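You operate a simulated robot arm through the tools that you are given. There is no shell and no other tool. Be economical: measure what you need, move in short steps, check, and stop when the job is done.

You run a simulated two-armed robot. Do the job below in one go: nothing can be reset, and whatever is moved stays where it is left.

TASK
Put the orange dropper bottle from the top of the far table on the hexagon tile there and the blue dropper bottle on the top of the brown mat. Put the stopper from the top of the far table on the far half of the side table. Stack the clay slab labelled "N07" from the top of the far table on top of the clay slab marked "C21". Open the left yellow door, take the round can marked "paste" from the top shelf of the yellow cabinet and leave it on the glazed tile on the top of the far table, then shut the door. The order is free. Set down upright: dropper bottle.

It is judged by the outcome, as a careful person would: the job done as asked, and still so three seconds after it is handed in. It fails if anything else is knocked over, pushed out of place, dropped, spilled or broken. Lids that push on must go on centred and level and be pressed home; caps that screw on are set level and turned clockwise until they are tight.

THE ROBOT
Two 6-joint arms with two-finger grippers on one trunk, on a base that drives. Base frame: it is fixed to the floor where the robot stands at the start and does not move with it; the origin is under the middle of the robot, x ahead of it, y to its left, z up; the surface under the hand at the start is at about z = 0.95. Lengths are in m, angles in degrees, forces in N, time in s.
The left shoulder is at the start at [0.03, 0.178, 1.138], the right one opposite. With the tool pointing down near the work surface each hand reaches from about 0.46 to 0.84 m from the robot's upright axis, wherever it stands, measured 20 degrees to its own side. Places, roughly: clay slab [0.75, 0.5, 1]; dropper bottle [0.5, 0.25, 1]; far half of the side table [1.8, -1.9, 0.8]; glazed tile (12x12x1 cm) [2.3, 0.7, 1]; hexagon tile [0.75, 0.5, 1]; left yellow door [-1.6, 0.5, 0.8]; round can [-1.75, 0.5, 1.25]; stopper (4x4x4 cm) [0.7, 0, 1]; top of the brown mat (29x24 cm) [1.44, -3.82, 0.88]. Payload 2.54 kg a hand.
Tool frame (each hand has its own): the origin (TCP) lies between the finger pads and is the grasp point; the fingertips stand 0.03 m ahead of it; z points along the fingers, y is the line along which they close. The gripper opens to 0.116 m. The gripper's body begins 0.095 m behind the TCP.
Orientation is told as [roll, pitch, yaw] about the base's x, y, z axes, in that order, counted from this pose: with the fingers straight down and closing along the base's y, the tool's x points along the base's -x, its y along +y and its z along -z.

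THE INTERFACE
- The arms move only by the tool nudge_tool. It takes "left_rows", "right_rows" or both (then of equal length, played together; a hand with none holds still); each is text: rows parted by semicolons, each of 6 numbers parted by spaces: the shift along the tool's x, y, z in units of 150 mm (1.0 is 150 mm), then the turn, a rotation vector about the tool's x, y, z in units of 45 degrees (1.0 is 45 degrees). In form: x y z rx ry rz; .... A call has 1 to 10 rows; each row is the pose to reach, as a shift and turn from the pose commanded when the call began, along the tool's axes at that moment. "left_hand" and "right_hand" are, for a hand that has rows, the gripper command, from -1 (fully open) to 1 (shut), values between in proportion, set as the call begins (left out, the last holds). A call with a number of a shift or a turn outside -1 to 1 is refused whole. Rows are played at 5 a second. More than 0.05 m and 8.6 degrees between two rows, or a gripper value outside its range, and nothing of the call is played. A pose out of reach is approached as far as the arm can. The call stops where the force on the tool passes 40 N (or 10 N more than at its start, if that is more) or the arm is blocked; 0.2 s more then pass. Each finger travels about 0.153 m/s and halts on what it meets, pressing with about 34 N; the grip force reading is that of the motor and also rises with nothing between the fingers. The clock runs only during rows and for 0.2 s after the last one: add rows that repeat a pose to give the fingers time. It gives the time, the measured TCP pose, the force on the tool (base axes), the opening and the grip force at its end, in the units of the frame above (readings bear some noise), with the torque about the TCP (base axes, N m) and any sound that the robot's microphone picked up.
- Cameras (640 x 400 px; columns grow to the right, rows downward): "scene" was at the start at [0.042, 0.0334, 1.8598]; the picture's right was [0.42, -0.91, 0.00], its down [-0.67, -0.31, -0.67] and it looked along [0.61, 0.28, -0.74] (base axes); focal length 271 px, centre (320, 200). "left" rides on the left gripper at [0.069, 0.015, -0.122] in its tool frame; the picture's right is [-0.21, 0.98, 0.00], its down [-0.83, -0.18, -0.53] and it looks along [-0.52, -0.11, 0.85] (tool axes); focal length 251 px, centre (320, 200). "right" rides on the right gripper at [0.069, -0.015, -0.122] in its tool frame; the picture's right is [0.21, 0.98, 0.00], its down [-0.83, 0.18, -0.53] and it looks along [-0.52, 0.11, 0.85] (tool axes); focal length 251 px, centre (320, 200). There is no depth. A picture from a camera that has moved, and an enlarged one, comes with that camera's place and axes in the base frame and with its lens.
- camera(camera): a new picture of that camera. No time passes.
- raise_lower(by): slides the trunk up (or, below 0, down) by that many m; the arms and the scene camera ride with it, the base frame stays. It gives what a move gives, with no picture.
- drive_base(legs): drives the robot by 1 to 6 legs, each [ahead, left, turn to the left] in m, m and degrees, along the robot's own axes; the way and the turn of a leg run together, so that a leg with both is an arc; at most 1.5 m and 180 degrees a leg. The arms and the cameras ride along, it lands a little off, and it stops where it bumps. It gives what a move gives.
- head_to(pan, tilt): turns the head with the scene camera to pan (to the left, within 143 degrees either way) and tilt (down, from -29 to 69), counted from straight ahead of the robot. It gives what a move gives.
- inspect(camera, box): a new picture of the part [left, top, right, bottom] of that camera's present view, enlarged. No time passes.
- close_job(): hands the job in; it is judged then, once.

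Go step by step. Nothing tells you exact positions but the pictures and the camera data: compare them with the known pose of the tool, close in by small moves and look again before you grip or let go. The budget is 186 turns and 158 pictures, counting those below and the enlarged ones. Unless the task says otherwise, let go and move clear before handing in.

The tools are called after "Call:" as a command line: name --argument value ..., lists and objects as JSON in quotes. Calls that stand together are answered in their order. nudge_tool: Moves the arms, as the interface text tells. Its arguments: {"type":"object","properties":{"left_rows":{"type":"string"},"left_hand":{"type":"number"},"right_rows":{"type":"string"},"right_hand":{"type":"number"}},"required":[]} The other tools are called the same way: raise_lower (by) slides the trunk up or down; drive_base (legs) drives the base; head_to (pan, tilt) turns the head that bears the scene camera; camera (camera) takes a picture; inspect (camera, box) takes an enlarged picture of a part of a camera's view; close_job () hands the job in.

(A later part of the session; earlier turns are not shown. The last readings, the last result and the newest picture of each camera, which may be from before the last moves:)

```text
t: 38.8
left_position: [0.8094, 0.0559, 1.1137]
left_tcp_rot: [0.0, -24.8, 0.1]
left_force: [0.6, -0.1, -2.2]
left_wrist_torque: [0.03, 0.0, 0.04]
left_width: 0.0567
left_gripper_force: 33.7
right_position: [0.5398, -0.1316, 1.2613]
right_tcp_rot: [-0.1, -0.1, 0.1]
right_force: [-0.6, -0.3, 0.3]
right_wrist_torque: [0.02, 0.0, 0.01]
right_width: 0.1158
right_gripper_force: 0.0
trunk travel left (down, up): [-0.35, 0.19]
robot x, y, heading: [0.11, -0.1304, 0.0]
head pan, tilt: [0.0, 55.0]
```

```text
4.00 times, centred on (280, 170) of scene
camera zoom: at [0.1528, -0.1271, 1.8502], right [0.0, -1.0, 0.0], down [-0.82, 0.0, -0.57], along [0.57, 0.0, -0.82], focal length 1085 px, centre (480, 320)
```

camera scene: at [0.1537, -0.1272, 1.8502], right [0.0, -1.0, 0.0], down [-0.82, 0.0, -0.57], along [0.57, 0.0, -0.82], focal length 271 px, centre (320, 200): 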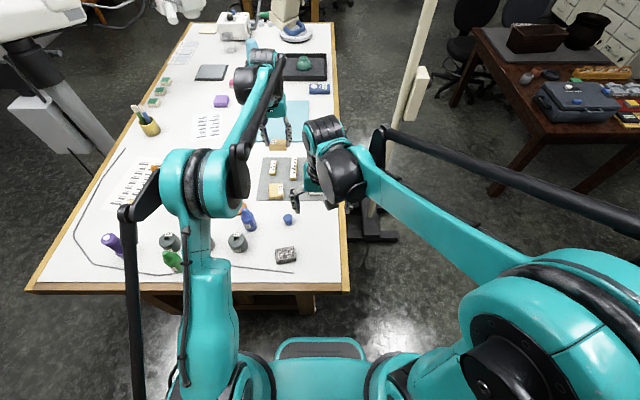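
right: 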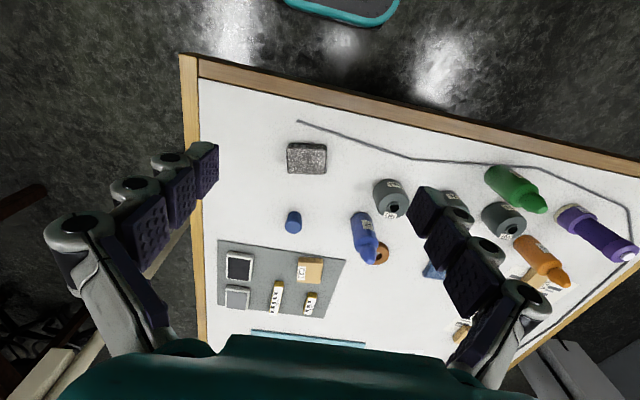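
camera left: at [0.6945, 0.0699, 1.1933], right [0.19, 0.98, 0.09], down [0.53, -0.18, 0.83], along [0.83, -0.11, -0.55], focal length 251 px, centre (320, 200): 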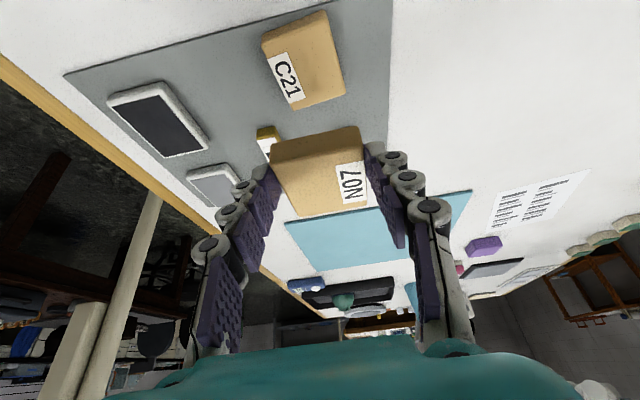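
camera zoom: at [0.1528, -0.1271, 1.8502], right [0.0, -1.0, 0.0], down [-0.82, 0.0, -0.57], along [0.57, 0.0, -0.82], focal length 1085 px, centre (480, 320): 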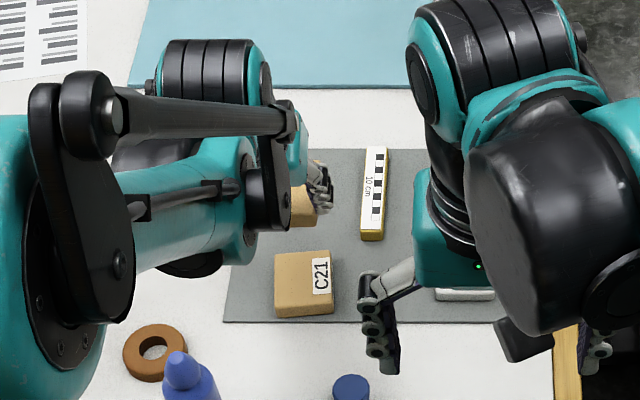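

Call:
nudge_tool --left_rows "0.1 -0.005 0.16 -0.02 0 -0.05;0.2 -0.005 0.32 -0.0466 0 -0.101;0.285 -0.005 0.47 -0.0466 0 -0.101;0.285 -0.005 0.47 -0.0466 0 -0.101"

Call:
camera --camera "left"

Call:
inspect --camera "scene" --box '[210, 120, 350, 220]'

```text
t: 39.8
left_position: [0.7998, 0.055, 1.0342]
left_tcp_rot: [0.1, -24.7, 5.1]
left_force: [-0.2, 0.0, -2.9]
left_wrist_torque: [-0.03, 0.04, 0.02]
left_width: 0.0571
left_gripper_force: 34.5
right_position: [0.5399, -0.131, 1.2625]
right_tcp_rot: [0.0, 0.0, 0.1]
right_force: [0.0, 0.4, 0.3]
right_wrist_torque: [0.0, 0.0, 0.0]
right_width: 0.1161
right_gripper_force: 0.1
trunk travel left (down, up): [-0.35, 0.19]
robot x, y, heading: [0.1112, -0.1258, 0.2]
head pan, tilt: [0.0, 55.0]
```

```text
124 pictures are left
camera left: at [0.6839, 0.0593, 1.1133], right [0.11, 0.99, 0.09], down [0.54, -0.13, 0.83], along [0.83, -0.04, -0.55], focal length 251 px, centre (320, 200)
```

left: 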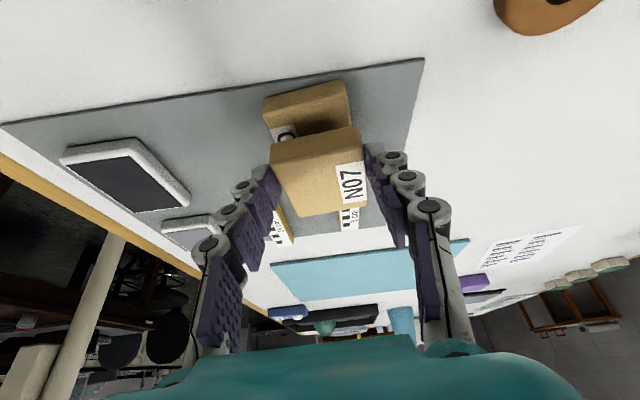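

```text
4.00 times, centred on (280, 170) of scene
camera zoom: at [0.1529, -0.1272, 1.8502], right [0.0, -1.0, 0.0], down [-0.82, 0.0, -0.57], along [0.57, 0.0, -0.82], focal length 1085 px, centre (480, 320)
```

zoom: 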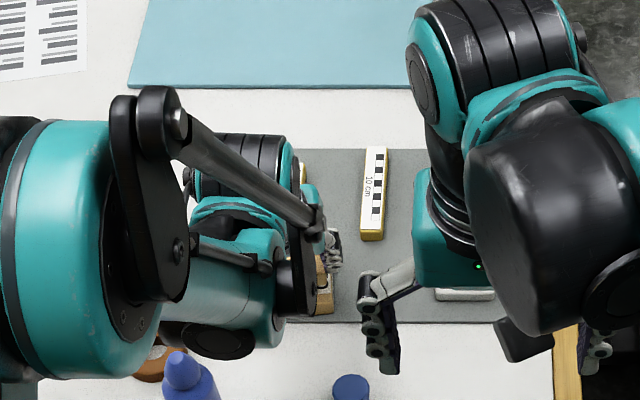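

N07 is nicely aligned above C21. Lowering gently.

Call:
nudge_tool --left_rows "0.0084 -0.01 0.018 0 0 0;0.0168 -0.02 0.036 0 0 0;0.0252 -0.02 0.0545 0 0 0;0.0336 -0.02 0.0727 0 0 0;0.0392 -0.02 0.0848 0 0 0;0.0392 -0.02 0.0848 0 0 0"

```text
t: 41.2
left_position: [0.7997, 0.0533, 1.0194]
left_tcp_rot: [-0.1, -24.6, 5.1]
left_force: [0.4, 0.4, -1.4]
left_wrist_torque: [0.0, 0.06, -0.01]
left_width: 0.0569
left_gripper_force: 34.3
right_position: [0.5407, -0.1324, 1.2614]
right_tcp_rot: [-0.1, 0.0, 0.1]
right_force: [0.1, 0.0, 0.8]
right_wrist_torque: [0.05, 0.01, -0.01]
right_width: 0.1163
right_gripper_force: 0.2
trunk travel left (down, up): [-0.35, 0.19]
robot x, y, heading: [0.1152, -0.1258, 0.2]
head pan, tilt: [0.0, 55.0]
```

Call:
nudge_tool --left_rows "0.0056 0 0.0121 0 0 0;0.0112 0 0.0242 0 0 0;0.0112 0 0.0242 0 0 0"

Call:
camera --camera "left"

```text
t: 42.0
left_position: [0.8, 0.0522, 1.0149]
left_tcp_rot: [0.0, -24.8, 5.1]
left_force: [1.5, 0.1, 5.2]
left_wrist_torque: [0.05, -0.32, 0.05]
left_width: 0.0571
left_gripper_force: 34.3
right_position: [0.5405, -0.1319, 1.262]
right_tcp_rot: [0.1, -0.1, 0.0]
right_force: [1.3, -0.2, 0.0]
right_wrist_torque: [0.0, 0.01, 0.01]
right_width: 0.116
right_gripper_force: 0.0
trunk travel left (down, up): [-0.35, 0.19]
robot x, y, heading: [0.1083, -0.1258, -0.2]
head pan, tilt: [0.0, 55.0]
```

```text
122 pictures are left
camera left: at [0.6846, 0.0572, 1.0955], right [0.11, 0.99, 0.09], down [0.54, -0.13, 0.83], along [0.84, -0.04, -0.55], focal length 251 px, centre (320, 200)
```

left: 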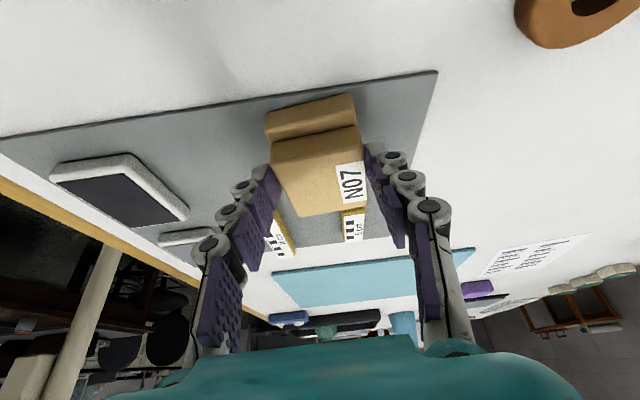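

Contact at 5 N and aligned; release and back off along the tool axis.

Call:
nudge_tool --left_rows "0 0 0 0 0 0;0 0 0 0 0 0;0 0 0 0 0 0" --left_hand -0.6

Call:
nudge_tool --left_rows "0 0 -0.2 0 0 0;0 0 -0.5 0 0 0;0 0 -0.8 0 0 0;0 0 -1 0 0 0;0 0 -1 0 0 0"

Call:
camera --camera "left"

Call:
camera --camera "right"

```text
t: 42.8
left_position: [0.7992, 0.0524, 1.0156]
left_tcp_rot: [0.0, -24.8, 5.0]
left_force: [-0.3, -0.4, 0.1]
left_wrist_torque: [-0.01, 0.03, 0.0]
left_width: 0.0927
left_gripper_force: 0.0
right_position: [0.5402, -0.131, 1.2619]
right_tcp_rot: [0.1, 0.1, 0.2]
right_force: [0.0, 0.1, -1.0]
right_wrist_torque: [-0.03, -0.02, 0.0]
right_width: 0.1161
right_gripper_force: 0.0
trunk travel left (down, up): [-0.35, 0.19]
robot x, y, heading: [0.1109, -0.127, 0.0]
head pan, tilt: [0.0, 55.0]
```

```text
t: 44.0
left_position: [0.7372, 0.047, 1.1506]
left_tcp_rot: [0.0, -24.7, 5.1]
left_force: [0.4, -0.3, 0.1]
left_wrist_torque: [-0.03, 0.04, -0.02]
left_width: 0.0925
left_gripper_force: 0.1
right_position: [0.5411, -0.1314, 1.2614]
right_tcp_rot: [0.0, 0.0, 0.1]
right_force: [0.4, -1.2, -0.7]
right_wrist_torque: [0.02, 0.03, 0.0]
right_width: 0.116
right_gripper_force: 0.1
trunk travel left (down, up): [-0.35, 0.19]
robot x, y, heading: [0.1091, -0.1289, 0.0]
head pan, tilt: [0.0, 55.0]
```

```text
121 pictures are left
camera left: at [0.6224, 0.0518, 1.2307], right [0.11, 0.99, 0.09], down [0.54, -0.13, 0.83], along [0.83, -0.04, -0.55], focal length 251 px, centre (320, 200)
```

left: 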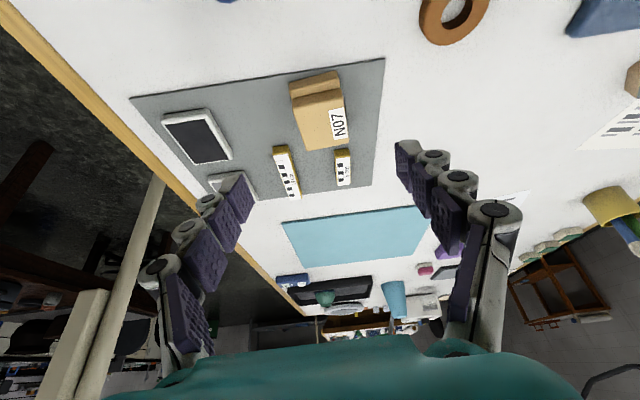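

```text
120 pictures are left
camera right: at [0.4709, -0.1475, 1.3838], right [-0.22, 0.98, 0.0], down [0.83, 0.18, 0.53], along [0.52, 0.12, -0.85], focal length 251 px, centre (320, 200)
```

right: 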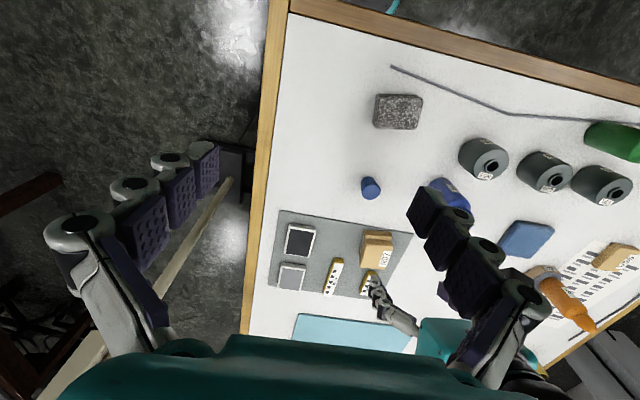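

N07 is stacked on C21. Next the left hand goes above the blue dropper bottle at ~(0.652, 0.131).

Call:
nudge_tool --left_rows "0.07 0.1 -0.06 0 0.1 0;0.14 0.2 -0.12 0 0.2 0;0.21 0.3 -0.18 0 0.3 0;0.28 0.4 -0.24 0 0.4 0;0.36 0.5 -0.3 0 0.5 0;0.425 0.608 -0.343 0 0.55 0;0.425 0.608 -0.343 0 0.55 0" --left_hand -1

Call:
camera --camera "left"

```text
t: 45.6
left_position: [0.6503, 0.1313, 1.1715]
left_tcp_rot: [0.0, 0.0, 5.1]
left_force: [0.7, -0.6, -0.4]
left_wrist_torque: [-0.04, 0.04, 0.02]
left_width: 0.1162
left_gripper_force: 0.0
right_position: [0.541, -0.1328, 1.2623]
right_tcp_rot: [0.0, 0.1, 0.1]
right_force: [0.2, -0.3, -0.2]
right_wrist_torque: [0.04, -0.02, -0.01]
right_width: 0.116
right_gripper_force: 0.1
trunk travel left (down, up): [-0.35, 0.19]
robot x, y, heading: [0.1108, -0.1252, -0.0]
head pan, tilt: [0.0, 55.0]
```

```text
119 pictures are left
camera left: at [0.5794, 0.1391, 1.2916], right [0.13, 0.99, 0.0], down [0.84, -0.11, 0.53], along [0.53, -0.07, -0.85], focal length 251 px, centre (320, 200)
```

left: 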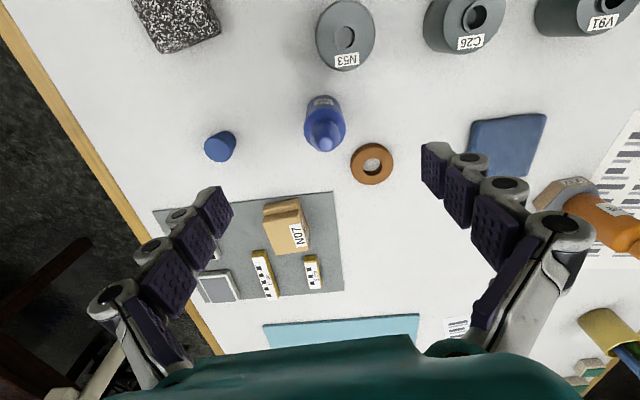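

Call:
nudge_tool --left_rows "-0.02 0.025 0.25 0 0 0;-0.03 0.025 0.5 0 0 0;-0.03 0.025 0.75 0 0 0;-0.03 0.025 1.0 0 0 0;-0.03 0.025 1.0 0 0 0"

Call:
camera --camera "left"

```text
t: 46.8
left_position: [0.6524, 0.1379, 1.0195]
left_tcp_rot: [0.0, 0.0, 5.0]
left_force: [-0.1, 0.0, 0.0]
left_wrist_torque: [0.04, -0.02, 0.01]
left_width: 0.1161
left_gripper_force: 0.1
right_position: [0.5398, -0.1326, 1.263]
right_tcp_rot: [0.1, -0.1, 0.1]
right_force: [-0.3, -0.3, -0.4]
right_wrist_torque: [0.01, -0.01, 0.0]
right_width: 0.1159
right_gripper_force: 0.2
trunk travel left (down, up): [-0.35, 0.19]
robot x, y, heading: [0.1106, -0.1287, 0.0]
head pan, tilt: [0.0, 55.0]
```

```text
118 pictures are left
camera left: at [0.5811, 0.1456, 1.1397], right [0.13, 0.99, 0.0], down [0.84, -0.11, 0.53], along [0.53, -0.07, -0.85], focal length 251 px, centre (320, 200)
```

left: 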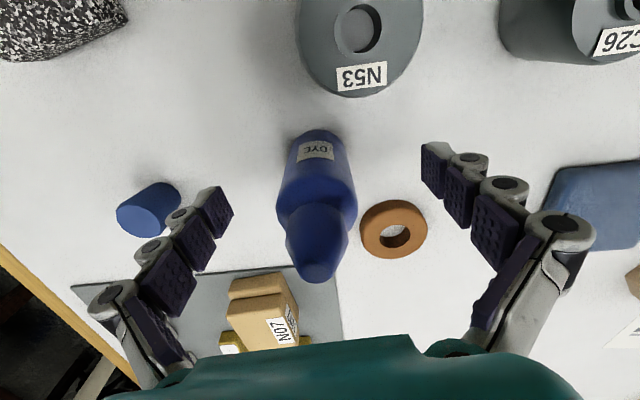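

Call:
nudge_tool --left_rows "-0.03 -0.005 0.09 0 0 0;-0.03 -0.005 0.18 0 0 0;-0.03 -0.005 0.18 0 0 0"

Call:
nudge_tool --left_rows "0 0 0 0 0 0;0 0 0 0 0 0;0 0 0 0 0 0;0 0 0 0 0 0" --left_hand 1

Call:
nudge_tool --left_rows "0 0 -0.3 0 0 0;0 0 -0.6 0 0 0;0 0 -0.9 0 0 0;0 0.3 -1 0 0 0;0 0.6 -1 0 0 0;0 0.9 -1 0 0 0;0 0.9 -1 0 0 0"

Call:
camera --camera "right"

Call:
camera --camera "left"

```text
t: 47.6
left_position: [0.6582, 0.1359, 0.992]
left_tcp_rot: [0.0, 0.0, 5.0]
left_force: [0.2, 0.5, 0.8]
left_wrist_torque: [-0.01, -0.02, 0.0]
left_width: 0.1162
left_gripper_force: 0.1
right_position: [0.5407, -0.1325, 1.2619]
right_tcp_rot: [-0.1, -0.1, 0.1]
right_force: [0.6, 0.0, -0.1]
right_wrist_torque: [0.01, -0.01, -0.01]
right_width: 0.116
right_gripper_force: 0.2
trunk travel left (down, up): [-0.35, 0.19]
robot x, y, heading: [0.1076, -0.1243, 0.0]
head pan, tilt: [0.0, 55.0]
```

```text
t: 48.6
left_position: [0.6575, 0.1373, 0.9921]
left_tcp_rot: [-0.1, 0.0, 5.1]
left_force: [0.3, -0.4, 0.6]
left_wrist_torque: [-0.01, 0.01, 0.04]
left_width: 0.0445
left_gripper_force: 33.7
right_position: [0.5398, -0.1319, 1.2622]
right_tcp_rot: [0.1, 0.0, 0.1]
right_force: [-0.4, -1.3, 0.6]
right_wrist_torque: [-0.01, 0.0, 0.02]
right_width: 0.1161
right_gripper_force: 0.0
trunk travel left (down, up): [-0.35, 0.19]
robot x, y, heading: [0.1106, -0.1263, 0.0]
head pan, tilt: [0.0, 55.0]
```

```text
t: 50.2
left_position: [0.6458, 0.2695, 1.1437]
left_tcp_rot: [-0.1, -0.1, 5.1]
left_force: [0.4, -0.2, -1.5]
left_wrist_torque: [-0.02, -0.01, 0.0]
left_width: 0.044
left_gripper_force: 34.5
right_position: [0.5407, -0.1327, 1.2618]
right_tcp_rot: [0.0, 0.0, 0.2]
right_force: [0.7, 0.3, 0.6]
right_wrist_torque: [0.04, -0.01, -0.02]
right_width: 0.1158
right_gripper_force: 0.0
trunk travel left (down, up): [-0.35, 0.19]
robot x, y, heading: [0.1146, -0.1304, 0.0]
head pan, tilt: [0.0, 55.0]
```

```text
117 pictures are left
camera right: at [0.4703, -0.1483, 1.384], right [-0.22, 0.98, 0.0], down [0.83, 0.18, 0.53], along [0.52, 0.12, -0.85], focal length 251 px, centre (320, 200)
```

right: 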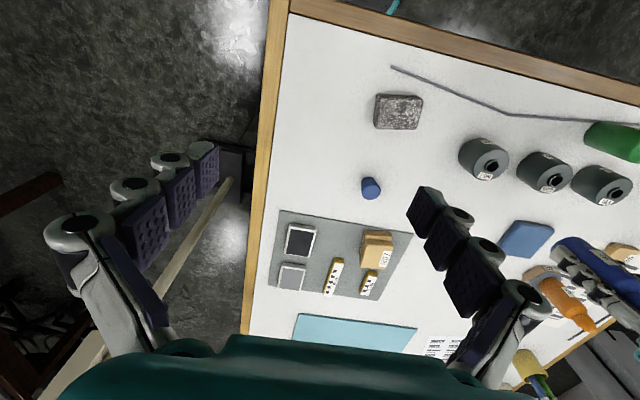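

```text
116 pictures are left
camera left: at [0.5746, 0.2773, 1.2647], right [0.13, 0.99, 0.0], down [0.84, -0.11, 0.53], along [0.53, -0.07, -0.85], focal length 251 px, centre (320, 200)
```

left: 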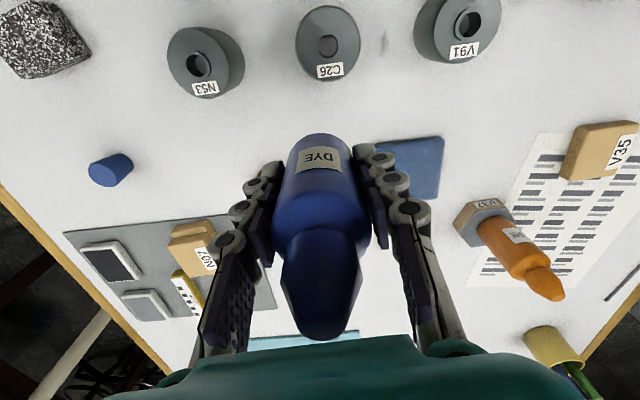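

Blue bottle is held. Now the right hand goes above the stopper at ~(0.678, −0.003).

Call:
nudge_tool --right_rows "-0.2 0.18 0.1 0 0 0;-0.4 0.36 0.25 0 0 0;-0.6 0.54 0.4 0 0 0;-0.76 0.7 0.55 0 0 0;-0.913 0.86 0.7 0 0 0;-0.913 0.86 0.85 0 0 0;-0.913 0.86 0.85 0 0 0" --right_hand -1

Call:
camera --camera "right"

```text
t: 51.8
left_position: [0.6451, 0.2696, 1.1442]
left_tcp_rot: [-0.1, 0.0, 5.1]
left_force: [-0.9, 0.0, -1.1]
left_wrist_torque: [0.02, -0.02, -0.03]
left_width: 0.0442
left_gripper_force: 34.3
right_position: [0.6781, -0.0019, 1.133]
right_tcp_rot: [0.0, -0.1, 0.2]
right_force: [-0.5, 0.2, -0.3]
right_wrist_torque: [-0.01, 0.01, 0.01]
right_width: 0.116
right_gripper_force: 0.1
trunk travel left (down, up): [-0.35, 0.19]
robot x, y, heading: [0.1112, -0.1287, 0.1]
head pan, tilt: [0.0, 55.0]
```

```text
115 pictures are left
camera right: at [0.6086, -0.0173, 1.2552], right [-0.22, 0.98, 0.0], down [0.83, 0.18, 0.53], along [0.52, 0.12, -0.85], focal length 251 px, centre (320, 200)
```

right: 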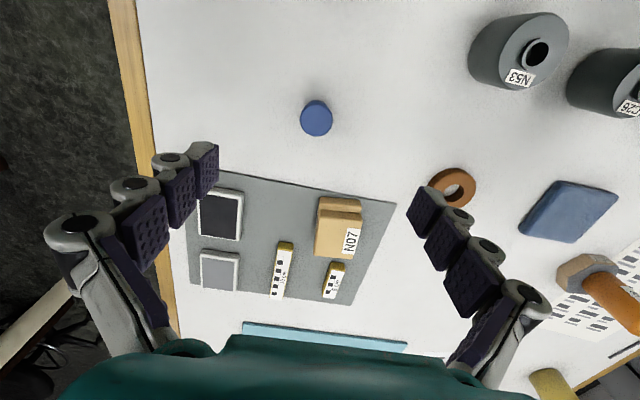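

Call:
nudge_tool --right_rows "0.02 -0.02 0.3 0 0 0;0.02 -0.02 0.6 0 0 0;0.02 -0.02 0.85 0 0 0;0.02 -0.02 0.98 0 0 0;0.02 -0.02 0.98 0 0 0"

Call:
camera --camera "right"

```text
t: 53.0
left_position: [0.6455, 0.2692, 1.1445]
left_tcp_rot: [0.0, -0.1, 5.1]
left_force: [-0.2, -0.1, -0.1]
left_wrist_torque: [0.0, 0.03, 0.0]
left_width: 0.044
left_gripper_force: 34.0
right_position: [0.674, -0.0038, 0.9874]
right_tcp_rot: [0.0, 0.1, 0.0]
right_force: [0.2, 0.2, -0.2]
right_wrist_torque: [0.02, -0.02, -0.01]
right_width: 0.1159
right_gripper_force: 0.1
trunk travel left (down, up): [-0.35, 0.19]
robot x, y, heading: [0.1112, -0.125, 0.1]
head pan, tilt: [0.0, 55.0]
```

```text
114 pictures are left
camera right: at [0.6039, -0.0199, 1.1094], right [-0.22, 0.98, 0.0], down [0.83, 0.18, 0.53], along [0.52, 0.12, -0.85], focal length 251 px, centre (320, 200)
```

right: 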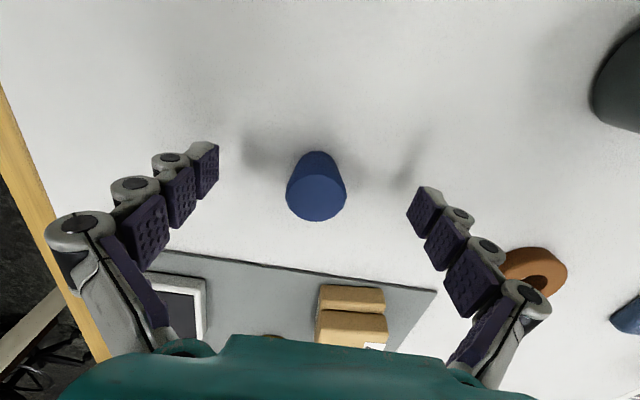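

Call:
nudge_tool --right_rows "0 0 0 0 0 0;0 0 0 0 0 0;0 0 0 0 0 0;0 0 0 0 0 0" --right_hand 1

Call:
nudge_tool --right_rows "0 0 -0.3 0 0 0;0 0 -0.6 0 0 0;0 0 -0.9 0 0 0;0.3 -0.2 -1 0 0 0;0.6 -0.4 -1 0 0 0;0.9 -0.6 -1 0 0 0;0.9 -0.6 -1 0 0 0"

Call:
camera --camera "right"

Call:
head_to --pan -55 --tilt 30

Call:
camera --camera "scene"

```text
t: 54.0
left_position: [0.6446, 0.2684, 1.1439]
left_tcp_rot: [-0.1, 0.0, 5.0]
left_force: [0.3, 0.7, -0.6]
left_wrist_torque: [0.03, 0.0, 0.0]
left_width: 0.0441
left_gripper_force: 34.2
right_position: [0.6748, -0.0037, 0.9892]
right_tcp_rot: [0.0, -0.1, 0.1]
right_force: [5.3, 2.7, 16.9]
right_wrist_torque: [0.28, -0.28, -0.03]
right_width: 0.0315
right_gripper_force: 34.5
trunk travel left (down, up): [-0.35, 0.19]
robot x, y, heading: [0.112, -0.1258, 0.0]
head pan, tilt: [0.0, 55.0]
```

```text
refused: row 4 steps farther than a row can; nothing moved
```

```text
113 pictures are left
camera right: at [0.6037, -0.0198, 1.1103], right [-0.22, 0.98, 0.0], down [0.82, 0.18, 0.53], along [0.52, 0.12, -0.84], focal length 251 px, centre (320, 200)
```

right: 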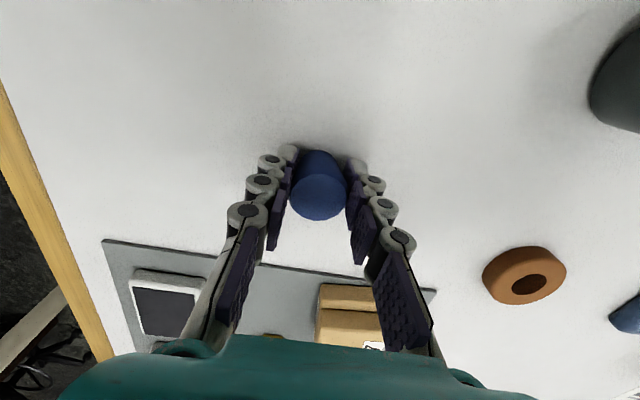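

```text
t: 55.2
left_position: [0.6435, 0.2699, 1.1446]
left_tcp_rot: [-0.1, -0.1, 5.2]
left_force: [-0.3, -0.8, -1.0]
left_wrist_torque: [0.0, 0.0, -0.01]
left_width: 0.0441
left_gripper_force: 34.1
right_position: [0.6739, -0.0045, 0.9878]
right_tcp_rot: [0.0, 0.1, 0.0]
right_force: [2.3, 1.6, 16.9]
right_wrist_torque: [0.27, -0.18, 0.03]
right_width: 0.0316
right_gripper_force: 34.4
trunk travel left (down, up): [-0.35, 0.19]
robot x, y, heading: [0.1101, -0.1269, 0.2]
head pan, tilt: [-55.0, 30.0]
```

```text
112 pictures are left
camera scene: at [0.132, -0.2012, 1.8862], right [-0.82, -0.58, 0.0], down [-0.29, 0.41, -0.87], along [0.5, -0.71, -0.5], focal length 271 px, centre (320, 200)
```

scene: 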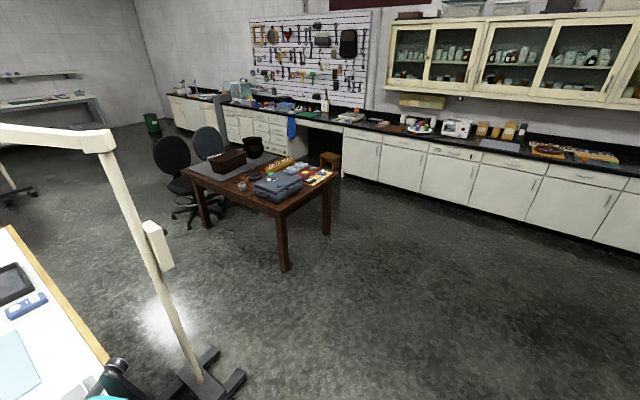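

The stopper is gripped; lift it and retract the right hand.

Call:
nudge_tool --right_rows "0 0 -0.3 0 0 0;0 0 -0.6 0 0 0;0 0 -0.9 0 0 0;0.2 -0.15 -1 0 0 0;0.4 -0.3 -1 0 0 0;0.6 -0.45 -1 0 0 0;0.8 -0.6 -1 0 0 0;0.8 -0.6 -1 0 0 0"

Call:
camera --camera "right"

Call:
inspect --camera "scene" --box '[150, 110, 350, 280]'

```text
t: 57.0
left_position: [0.6459, 0.271, 1.143]
left_tcp_rot: [0.1, -0.1, 5.2]
left_force: [-0.2, -0.3, -1.6]
left_wrist_torque: [-0.04, 0.02, 0.05]
left_width: 0.0441
left_gripper_force: 34.1
right_position: [0.5554, -0.0941, 1.1357]
right_tcp_rot: [0.0, 0.1, 0.1]
right_force: [0.4, 0.3, 0.1]
right_wrist_torque: [-0.01, 0.03, 0.01]
right_width: 0.0313
right_gripper_force: 33.8
trunk travel left (down, up): [-0.35, 0.19]
robot x, y, heading: [0.1161, -0.1262, 0.0]
head pan, tilt: [-55.0, 30.0]
```

```text
111 pictures are left
camera right: at [0.4844, -0.1109, 1.2573], right [-0.22, 0.98, 0.0], down [0.83, 0.18, 0.53], along [0.52, 0.11, -0.85], focal length 251 px, centre (320, 200)
```

right: 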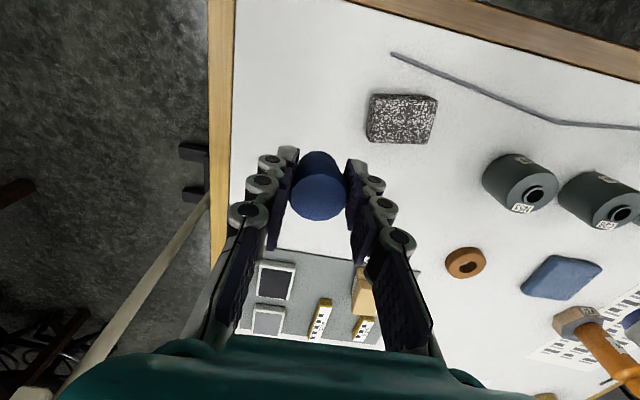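

```text
2.35 times, centred on (250, 195) of scene
camera zoom: at [0.1351, -0.2, 1.8862], right [-0.82, -0.58, 0.0], down [-0.29, 0.41, -0.87], along [0.5, -0.71, -0.5], focal length 638 px, centre (485, 212)
```

zoom: 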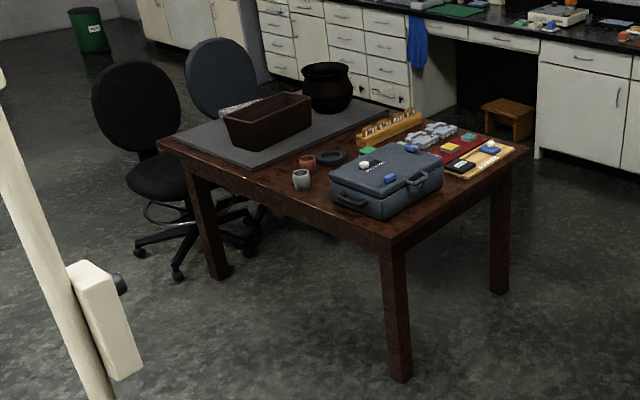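

Both are held. I back off the table, turn right and drive toward the counter/side-table area.

Call:
drive_base --legs '[[-0.4, 0, 0], [0, 0, -90], [1.4, 0, 0], [1.2, 0, 0]]'

Call:
head_to --pan 30 --tilt 25

Call:
camera --camera "scene"

Call:
head_to --pan 80 --tilt 25

Call:
camera --camera "scene"

```text
t: 75.7
left_position: [0.1471, -3.2747, 1.1436]
left_tcp_rot: [0.0, -0.1, -83.9]
left_force: [-0.1, 0.4, -1.2]
left_wrist_torque: [0.02, 0.0, -0.03]
left_width: 0.0442
left_gripper_force: 34.4
right_position: [-0.2189, -3.1894, 1.1356]
right_tcp_rot: [0.0, 0.0, -88.9]
right_force: [0.2, 0.6, -1.0]
right_wrist_torque: [0.02, -0.02, 0.01]
right_width: 0.0312
right_gripper_force: 33.8
trunk travel left (down, up): [-0.35, 0.19]
robot x, y, heading: [-0.2539, -2.75, -89.0]
head pan, tilt: [-55.0, 30.0]
```

```text
t: 77.3
left_position: [0.1464, -3.2743, 1.1449]
left_tcp_rot: [0.0, 0.0, -83.8]
left_force: [0.0, 0.1, -1.4]
left_wrist_torque: [-0.01, -0.01, 0.05]
left_width: 0.0442
left_gripper_force: 34.0
right_position: [-0.2186, -3.1889, 1.1338]
right_tcp_rot: [0.1, -0.1, -88.9]
right_force: [0.3, -0.1, 0.1]
right_wrist_torque: [-0.02, 0.04, 0.0]
right_width: 0.0308
right_gripper_force: 33.8
trunk travel left (down, up): [-0.35, 0.19]
robot x, y, heading: [-0.2611, -2.7458, -88.9]
head pan, tilt: [30.0, 25.0]
```

```text
109 pictures are left
camera scene: at [-0.2108, -2.7965, 1.8941], right [-0.86, -0.52, 0.0], down [-0.22, 0.36, -0.91], along [0.47, -0.78, -0.42], focal length 271 px, centre (320, 200)
```

scene: 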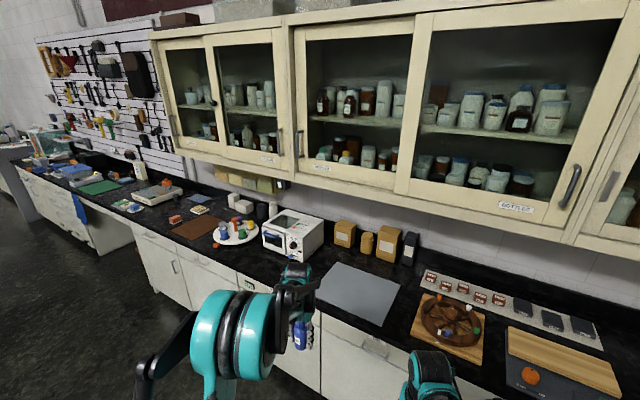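

```text
t: 78.5
left_position: [0.1468, -3.2755, 1.1441]
left_tcp_rot: [0.0, 0.0, -84.0]
left_force: [0.2, -0.2, -1.4]
left_wrist_torque: [-0.05, 0.0, 0.01]
left_width: 0.0443
left_gripper_force: 34.5
right_position: [-0.2195, -3.1895, 1.1358]
right_tcp_rot: [0.1, 0.0, -88.8]
right_force: [-0.2, -0.7, 0.0]
right_wrist_torque: [0.03, 0.01, -0.03]
right_width: 0.0313
right_gripper_force: 34.4
trunk travel left (down, up): [-0.35, 0.19]
robot x, y, heading: [-0.2585, -2.7493, -88.8]
head pan, tilt: [80.0, 25.0]
```

```text
108 pictures are left
camera scene: at [-0.1673, -2.7319, 1.8942], right [-0.16, -0.99, 0.0], down [-0.42, 0.07, -0.91], along [0.9, -0.14, -0.42], focal length 271 px, centre (320, 200)
```

scene: 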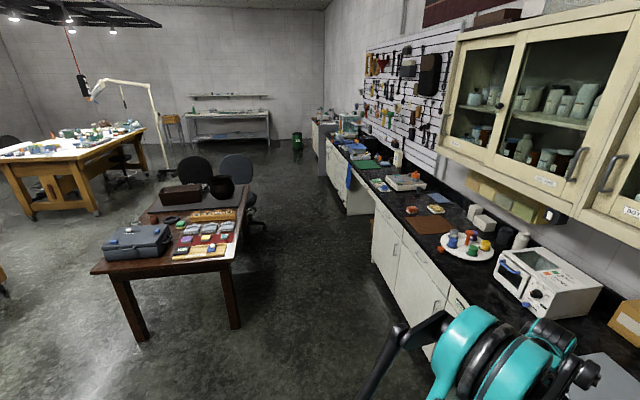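

The brown mat is seen around (1.5, −3.8), free. I slide left (east) along the counter.

Call:
drive_base --legs '[[0.08, 1.48, -1]]'

Call:
head_to --pan 15 --tilt 40

Call:
camera --camera "scene"

Call:
camera --camera "left"

```text
t: 85.8
left_position: [1.6085, -3.3328, 1.1442]
left_tcp_rot: [0.0, 0.1, -84.3]
left_force: [0.3, -0.7, -1.1]
left_wrist_torque: [0.01, 0.04, 0.01]
left_width: 0.0442
left_gripper_force: 33.8
right_position: [1.2431, -3.2458, 1.1355]
right_tcp_rot: [0.0, 0.0, -89.3]
right_force: [0.4, 0.4, -0.6]
right_wrist_torque: [-0.03, 0.0, 0.02]
right_width: 0.031
right_gripper_force: 33.6
trunk travel left (down, up): [-0.35, 0.19]
robot x, y, heading: [1.2093, -2.8037, -89.3]
head pan, tilt: [80.0, 25.0]
```

```text
t: 87.1
left_position: [1.6086, -3.3327, 1.1441]
left_tcp_rot: [0.0, -0.1, -84.2]
left_force: [0.0, -0.2, -2.0]
left_wrist_torque: [0.0, -0.01, 0.0]
left_width: 0.0444
left_gripper_force: 34.1
right_position: [1.2433, -3.2451, 1.1358]
right_tcp_rot: [0.0, 0.1, -89.3]
right_force: [0.0, 0.6, 0.4]
right_wrist_torque: [0.02, 0.0, -0.01]
right_width: 0.031
right_gripper_force: 33.8
trunk travel left (down, up): [-0.35, 0.19]
robot x, y, heading: [1.2072, -2.8031, -89.2]
head pan, tilt: [15.0, 40.0]
```

```text
107 pictures are left
camera scene: at [1.23, -2.8554, 1.8708], right [-0.96, -0.27, 0.0], down [-0.17, 0.62, -0.77], along [0.21, -0.74, -0.64], focal length 271 px, centre (320, 200)
```

scene: 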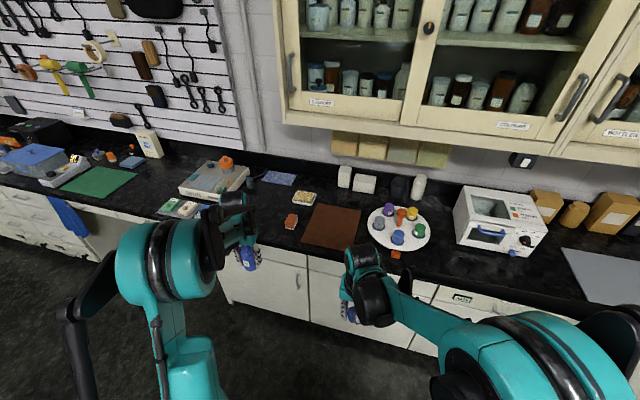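

```text
106 pictures are left
camera left: at [1.6168, -3.2633, 1.2644], right [0.99, -0.12, 0.0], down [-0.1, -0.84, 0.53], along [-0.06, -0.53, -0.85], focal length 251 px, centre (320, 200)
```

left: 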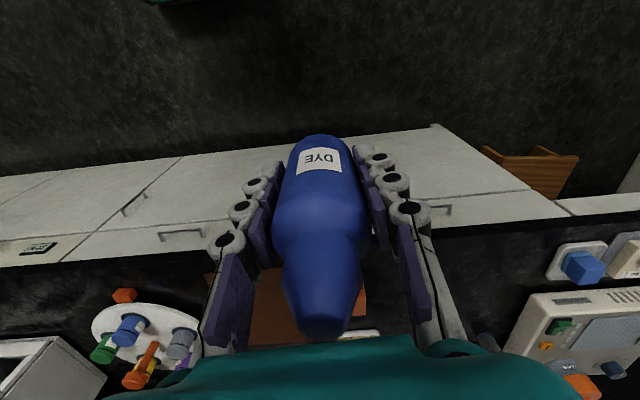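

Mat centre ≈ (1.437, −3.80), counter edge y ≈ −3.6. Drive forward 0.3 m and then move the left hand over the mat.

Call:
drive_base --legs '[[0.3, 0, -0.7]]'

Call:
camera --camera "left"

Call:
camera --camera "scene"

```text
t: 89.2
left_position: [1.6059, -3.6359, 1.1443]
left_tcp_rot: [0.0, 0.0, -84.7]
left_force: [-0.7, 0.0, -1.4]
left_wrist_torque: [0.04, 0.04, 0.01]
left_width: 0.0442
left_gripper_force: 34.0
right_position: [1.2416, -3.5445, 1.1357]
right_tcp_rot: [0.0, 0.0, -89.8]
right_force: [-0.4, -0.6, -0.5]
right_wrist_torque: [-0.01, 0.02, -0.02]
right_width: 0.0311
right_gripper_force: 34.2
trunk travel left (down, up): [-0.35, 0.19]
robot x, y, heading: [1.21, -3.1011, -89.8]
head pan, tilt: [15.0, 40.0]
```

```text
105 pictures are left
camera left: at [1.6151, -3.5661, 1.2642], right [0.99, -0.12, 0.0], down [-0.11, -0.84, 0.53], along [-0.07, -0.53, -0.85], focal length 251 px, centre (320, 200)
```

left: 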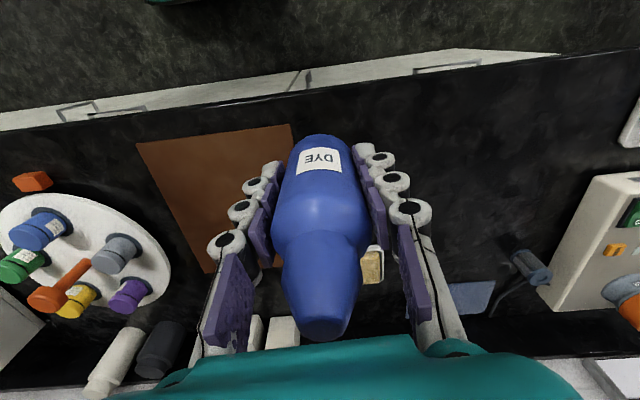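

```text
104 pictures are left
camera scene: at [1.2319, -3.1549, 1.8708], right [-0.96, -0.26, 0.0], down [-0.17, 0.62, -0.77], along [0.2, -0.74, -0.64], focal length 271 px, centre (320, 200)
```

scene: 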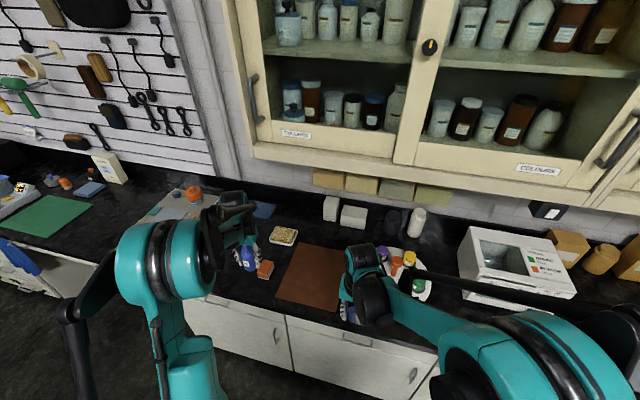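

Call:
nudge_tool --left_rows "-0.16 -0.2 0.08 0 0 0;-0.32 -0.4 0.16 0 0 0;-0.48 -0.6 0.25 0 0 0;-0.64 -0.8 0.4 0 0 0;-0.807 -0.985 0.55 0 0 0;-0.807 -0.985 0.75 0 0 0;-0.807 -0.985 0.9 0 0 0;-0.807 -0.985 0.9 0 0 0"

Call:
camera --camera "left"

```text
t: 91.0
left_position: [1.4718, -3.7691, 1.0085]
left_tcp_rot: [0.0, 0.0, -84.8]
left_force: [-0.4, -0.3, -1.1]
left_wrist_torque: [-0.03, 0.02, -0.02]
left_width: 0.0443
left_gripper_force: 33.8
right_position: [1.2419, -3.5448, 1.1355]
right_tcp_rot: [0.0, 0.0, -89.8]
right_force: [-1.3, -0.6, -0.8]
right_wrist_torque: [-0.02, -0.02, 0.01]
right_width: 0.0311
right_gripper_force: 34.1
trunk travel left (down, up): [-0.35, 0.19]
robot x, y, heading: [1.2099, -3.0977, -89.8]
head pan, tilt: [15.0, 40.0]
```

```text
103 pictures are left
camera left: at [1.4799, -3.6986, 1.1284], right [0.99, -0.13, 0.0], down [-0.11, -0.84, 0.53], along [-0.07, -0.53, -0.85], focal length 251 px, centre (320, 200)
```

left: 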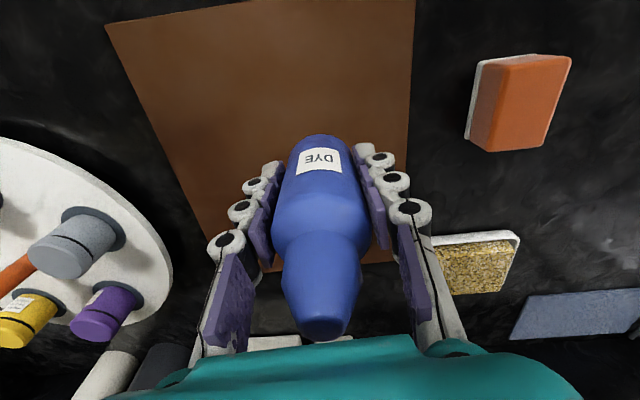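

Call:
nudge_tool --left_rows "0 0 0.2 0 0 0;0 0 0.35 0 0 0;0 0 0.43 0 0 0;0 0 0.47 0 0 0;0 0 0.5 0 0 0;0 0 0.5 0 0 0"

```text
t: 92.4
left_position: [1.4701, -3.7694, 0.9334]
left_tcp_rot: [0.1, -0.1, -84.8]
left_force: [-0.9, 0.1, -1.3]
left_wrist_torque: [0.02, 0.02, -0.04]
left_width: 0.0438
left_gripper_force: 33.7
right_position: [1.2418, -3.5453, 1.1349]
right_tcp_rot: [0.0, 0.1, -89.8]
right_force: [0.4, 0.1, 0.2]
right_wrist_torque: [-0.02, -0.01, 0.0]
right_width: 0.0312
right_gripper_force: 34.4
trunk travel left (down, up): [-0.35, 0.19]
robot x, y, heading: [1.2125, -3.1007, -89.7]
head pan, tilt: [15.0, 40.0]
```

Call:
nudge_tool --left_rows "0 0 0.015 0 0 0;0 0 0.03 0 0 0;0 0 0.045 0 0 0;0 0 0.045 0 0 0"

```text
t: 93.4
left_position: [1.4691, -3.7675, 0.9272]
left_tcp_rot: [0.1, -0.1, -84.8]
left_force: [-0.5, -0.8, -1.5]
left_wrist_torque: [-0.03, -0.02, 0.03]
left_width: 0.044
left_gripper_force: 33.9
right_position: [1.2419, -3.5445, 1.1351]
right_tcp_rot: [0.0, 0.0, -89.8]
right_force: [0.3, 0.3, 0.2]
right_wrist_torque: [0.01, -0.01, 0.01]
right_width: 0.0309
right_gripper_force: 33.8
trunk travel left (down, up): [-0.35, 0.19]
robot x, y, heading: [1.2049, -3.1026, -89.7]
head pan, tilt: [15.0, 40.0]
```

Call:
nudge_tool --left_rows "0 0 0.015 0 0 0;0 0 0.03 0 0 0;0 0 0.045 0 0 0;0 0 0.045 0 0 0"

```text
t: 94.4
left_position: [1.4709, -3.7682, 0.9225]
left_tcp_rot: [0.0, -0.1, -84.8]
left_force: [3.6, -2.2, 24.8]
left_wrist_torque: [-0.1, -0.13, -0.01]
left_width: 0.0444
left_gripper_force: 34.0
right_position: [1.242, -3.5434, 1.1364]
right_tcp_rot: [0.0, -0.1, -89.8]
right_force: [0.1, 0.3, -0.8]
right_wrist_torque: [-0.01, -0.02, 0.02]
right_width: 0.0312
right_gripper_force: 34.0
trunk travel left (down, up): [-0.35, 0.19]
robot x, y, heading: [1.2086, -3.1011, -89.7]
head pan, tilt: [15.0, 40.0]
```

Contact. Ease up a hair, release and lift.

Call:
nudge_tool --left_rows "0 0 -0.018 0 0 0;0 0 -0.018 0 0 0"

Call:
nudge_tool --left_rows "0 0 0 0 0 0;0 0 0 0 0 0;0 0 0 0 0 0" --left_hand -0.5

Call:
nudge_tool --left_rows "0 0 -0.2 0 0 0;0 0 -0.5 0 0 0;0 0 -0.8 0 0 0;0 0 -1 0 0 0;0 0 -1 0 0 0"

Call:
camera --camera "left"

```text
t: 95.0
left_position: [1.4686, -3.7699, 0.9225]
left_tcp_rot: [0.1, 0.0, -84.8]
left_force: [-0.5, 0.2, -1.0]
left_wrist_torque: [0.0, -0.03, 0.0]
left_width: 0.0443
left_gripper_force: 34.6
right_position: [1.2414, -3.5449, 1.1363]
right_tcp_rot: [0.0, 0.0, -89.8]
right_force: [-0.2, 0.2, -0.8]
right_wrist_torque: [-0.03, -0.01, 0.0]
right_width: 0.0312
right_gripper_force: 33.2
trunk travel left (down, up): [-0.35, 0.19]
robot x, y, heading: [1.2124, -3.0986, -90.0]
head pan, tilt: [15.0, 40.0]
```

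```text
t: 95.8
left_position: [1.4709, -3.7682, 0.9228]
left_tcp_rot: [0.1, 0.1, -84.7]
left_force: [-0.1, -0.4, 0.5]
left_wrist_torque: [-0.02, 0.0, 0.0]
left_width: 0.0871
left_gripper_force: 0.1
right_position: [1.2414, -3.5441, 1.1357]
right_tcp_rot: [0.1, -0.1, -89.8]
right_force: [1.1, 0.2, -0.7]
right_wrist_torque: [-0.02, -0.01, 0.05]
right_width: 0.0311
right_gripper_force: 34.1
trunk travel left (down, up): [-0.35, 0.19]
robot x, y, heading: [1.2083, -3.1001, -89.8]
head pan, tilt: [15.0, 40.0]
```

```text
t: 97.0
left_position: [1.4714, -3.7713, 1.0733]
left_tcp_rot: [0.0, 0.0, -84.8]
left_force: [0.1, -0.1, -0.3]
left_wrist_torque: [0.01, -0.02, 0.01]
left_width: 0.0869
left_gripper_force: 0.2
right_position: [1.2428, -3.5457, 1.1359]
right_tcp_rot: [-0.1, 0.1, -89.7]
right_force: [0.6, -0.4, -0.9]
right_wrist_torque: [-0.01, 0.02, -0.02]
right_width: 0.0311
right_gripper_force: 33.8
trunk travel left (down, up): [-0.35, 0.19]
robot x, y, heading: [1.2112, -3.1014, -89.8]
head pan, tilt: [15.0, 40.0]
```

```text
102 pictures are left
camera left: at [1.4795, -3.7015, 1.1943], right [0.99, -0.12, 0.0], down [-0.11, -0.84, 0.53], along [-0.07, -0.53, -0.85], focal length 251 px, centre (320, 200)
```

left: 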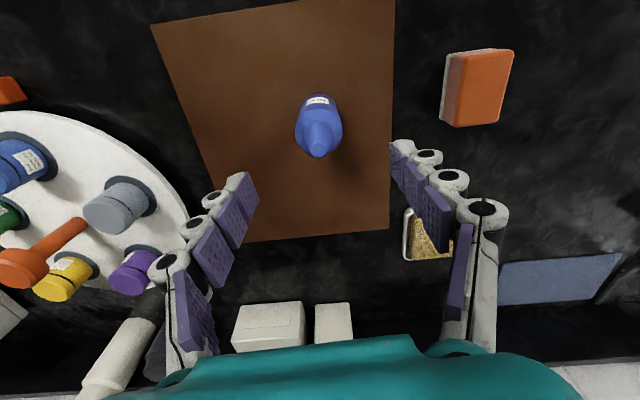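

Blue bottle stands on the brown mat. Retract the left hand, back away and turn around to face the side table from its south side.

Call:
nudge_tool --left_rows "0.2 0.1 -0.25 0 0 0;0.4 0.2 -0.5 0 0 0;0.6 0.3 -0.75 0 0 0;0.8 0.4 -1 0 0 0;0.8 0.4 -1 0 0 0"

Call:
drive_base --legs '[[-0.28, 0, 0], [0, 0, 179.5]]'

Call:
head_to --pan -35 --tilt 40

Call:
camera --camera "scene"

```text
refused: row 1 steps farther than a row can; nothing moved
```

```text
t: 106.4
left_position: [0.9274, -2.1564, 1.0734]
left_tcp_rot: [0.0, 0.0, 96.9]
left_force: [-0.3, 0.0, -0.9]
left_wrist_torque: [-0.04, 0.02, 0.01]
left_width: 0.087
left_gripper_force: 0.0
right_position: [1.164, -2.3754, 1.1363]
right_tcp_rot: [0.0, 0.0, 92.0]
right_force: [-0.8, 0.0, -0.5]
right_wrist_torque: [0.01, 0.01, -0.03]
right_width: 0.031
right_gripper_force: 34.6
trunk travel left (down, up): [-0.35, 0.19]
robot x, y, heading: [1.2103, -2.8157, 92.0]
head pan, tilt: [15.0, 40.0]
```

```text
t: 107.6
left_position: [0.9276, -2.1563, 1.074]
left_tcp_rot: [0.0, -0.1, 96.9]
left_force: [0.7, 0.2, 1.4]
left_wrist_torque: [-0.02, 0.01, 0.03]
left_width: 0.087
left_gripper_force: 0.0
right_position: [1.165, -2.3757, 1.1348]
right_tcp_rot: [0.0, 0.0, 91.8]
right_force: [-0.1, -0.9, -0.6]
right_wrist_torque: [0.03, 0.01, 0.0]
right_width: 0.0308
right_gripper_force: 34.7
trunk travel left (down, up): [-0.35, 0.19]
robot x, y, heading: [1.2116, -2.8179, 92.1]
head pan, tilt: [-35.0, 40.0]
```

```text
101 pictures are left
camera scene: at [1.2567, -2.776, 1.8708], right [0.84, -0.55, 0.0], down [-0.35, -0.54, -0.77], along [0.42, 0.64, -0.64], focal length 271 px, centre (320, 200)
```

scene: 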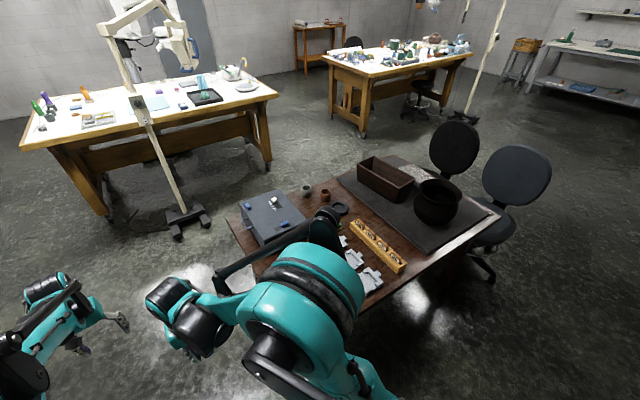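

Side-table corners: x 1.38–2.75, y −1.47…−2.33. There's bare wood between the wooden rack (x≈2.0) and the grey mat (x≥2.2), so I target ≈(2.12, −2.12). Drive right.

Call:
drive_base --legs '[[0.03, -0.7, -2]]'

Call:
camera --camera "right"

Call:
camera --camera "scene"

```text
t: 111.4
left_position: [1.6458, -2.1056, 1.0739]
left_tcp_rot: [0.0, 0.0, 95.0]
left_force: [-0.7, 0.6, -0.2]
left_wrist_torque: [0.0, 0.02, -0.01]
left_width: 0.0869
left_gripper_force: 0.1
right_position: [1.8751, -2.3329, 1.1368]
right_tcp_rot: [0.0, 0.0, 90.0]
right_force: [0.1, -0.2, -0.7]
right_wrist_torque: [0.0, 0.02, 0.02]
right_width: 0.0308
right_gripper_force: 33.6
trunk travel left (down, up): [-0.35, 0.19]
robot x, y, heading: [1.9071, -2.7741, 90.0]
head pan, tilt: [-35.0, 40.0]
```

```text
100 pictures are left
camera right: at [1.8886, -2.402, 1.2577], right [-0.98, -0.22, 0.0], down [-0.18, 0.83, 0.53], along [-0.11, 0.52, -0.85], focal length 251 px, centre (320, 200)
```

right: 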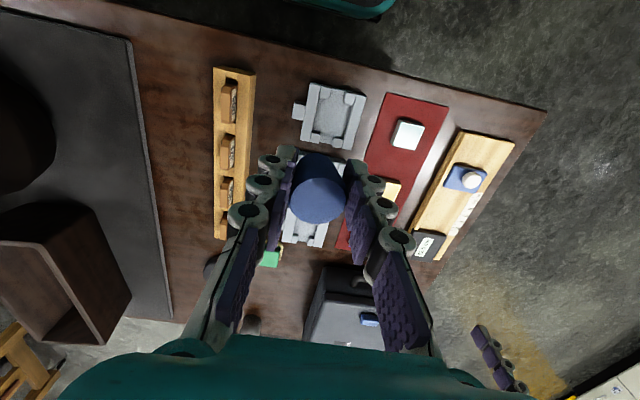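

```text
99 pictures are left
camera scene: at [1.9548, -2.7356, 1.8708], right [0.82, -0.57, 0.0], down [-0.37, -0.53, -0.77], along [0.44, 0.63, -0.64], focal length 271 px, centre (320, 200)
```

scene: 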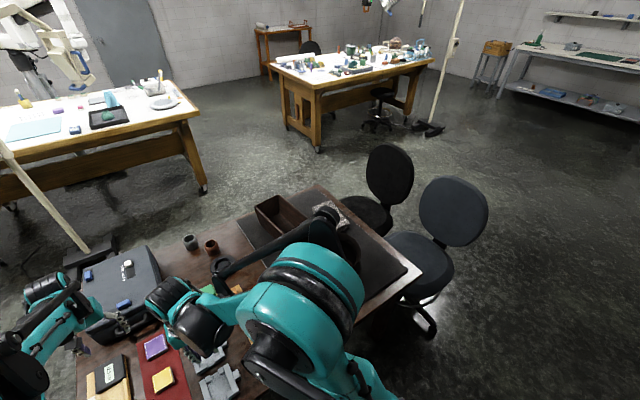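

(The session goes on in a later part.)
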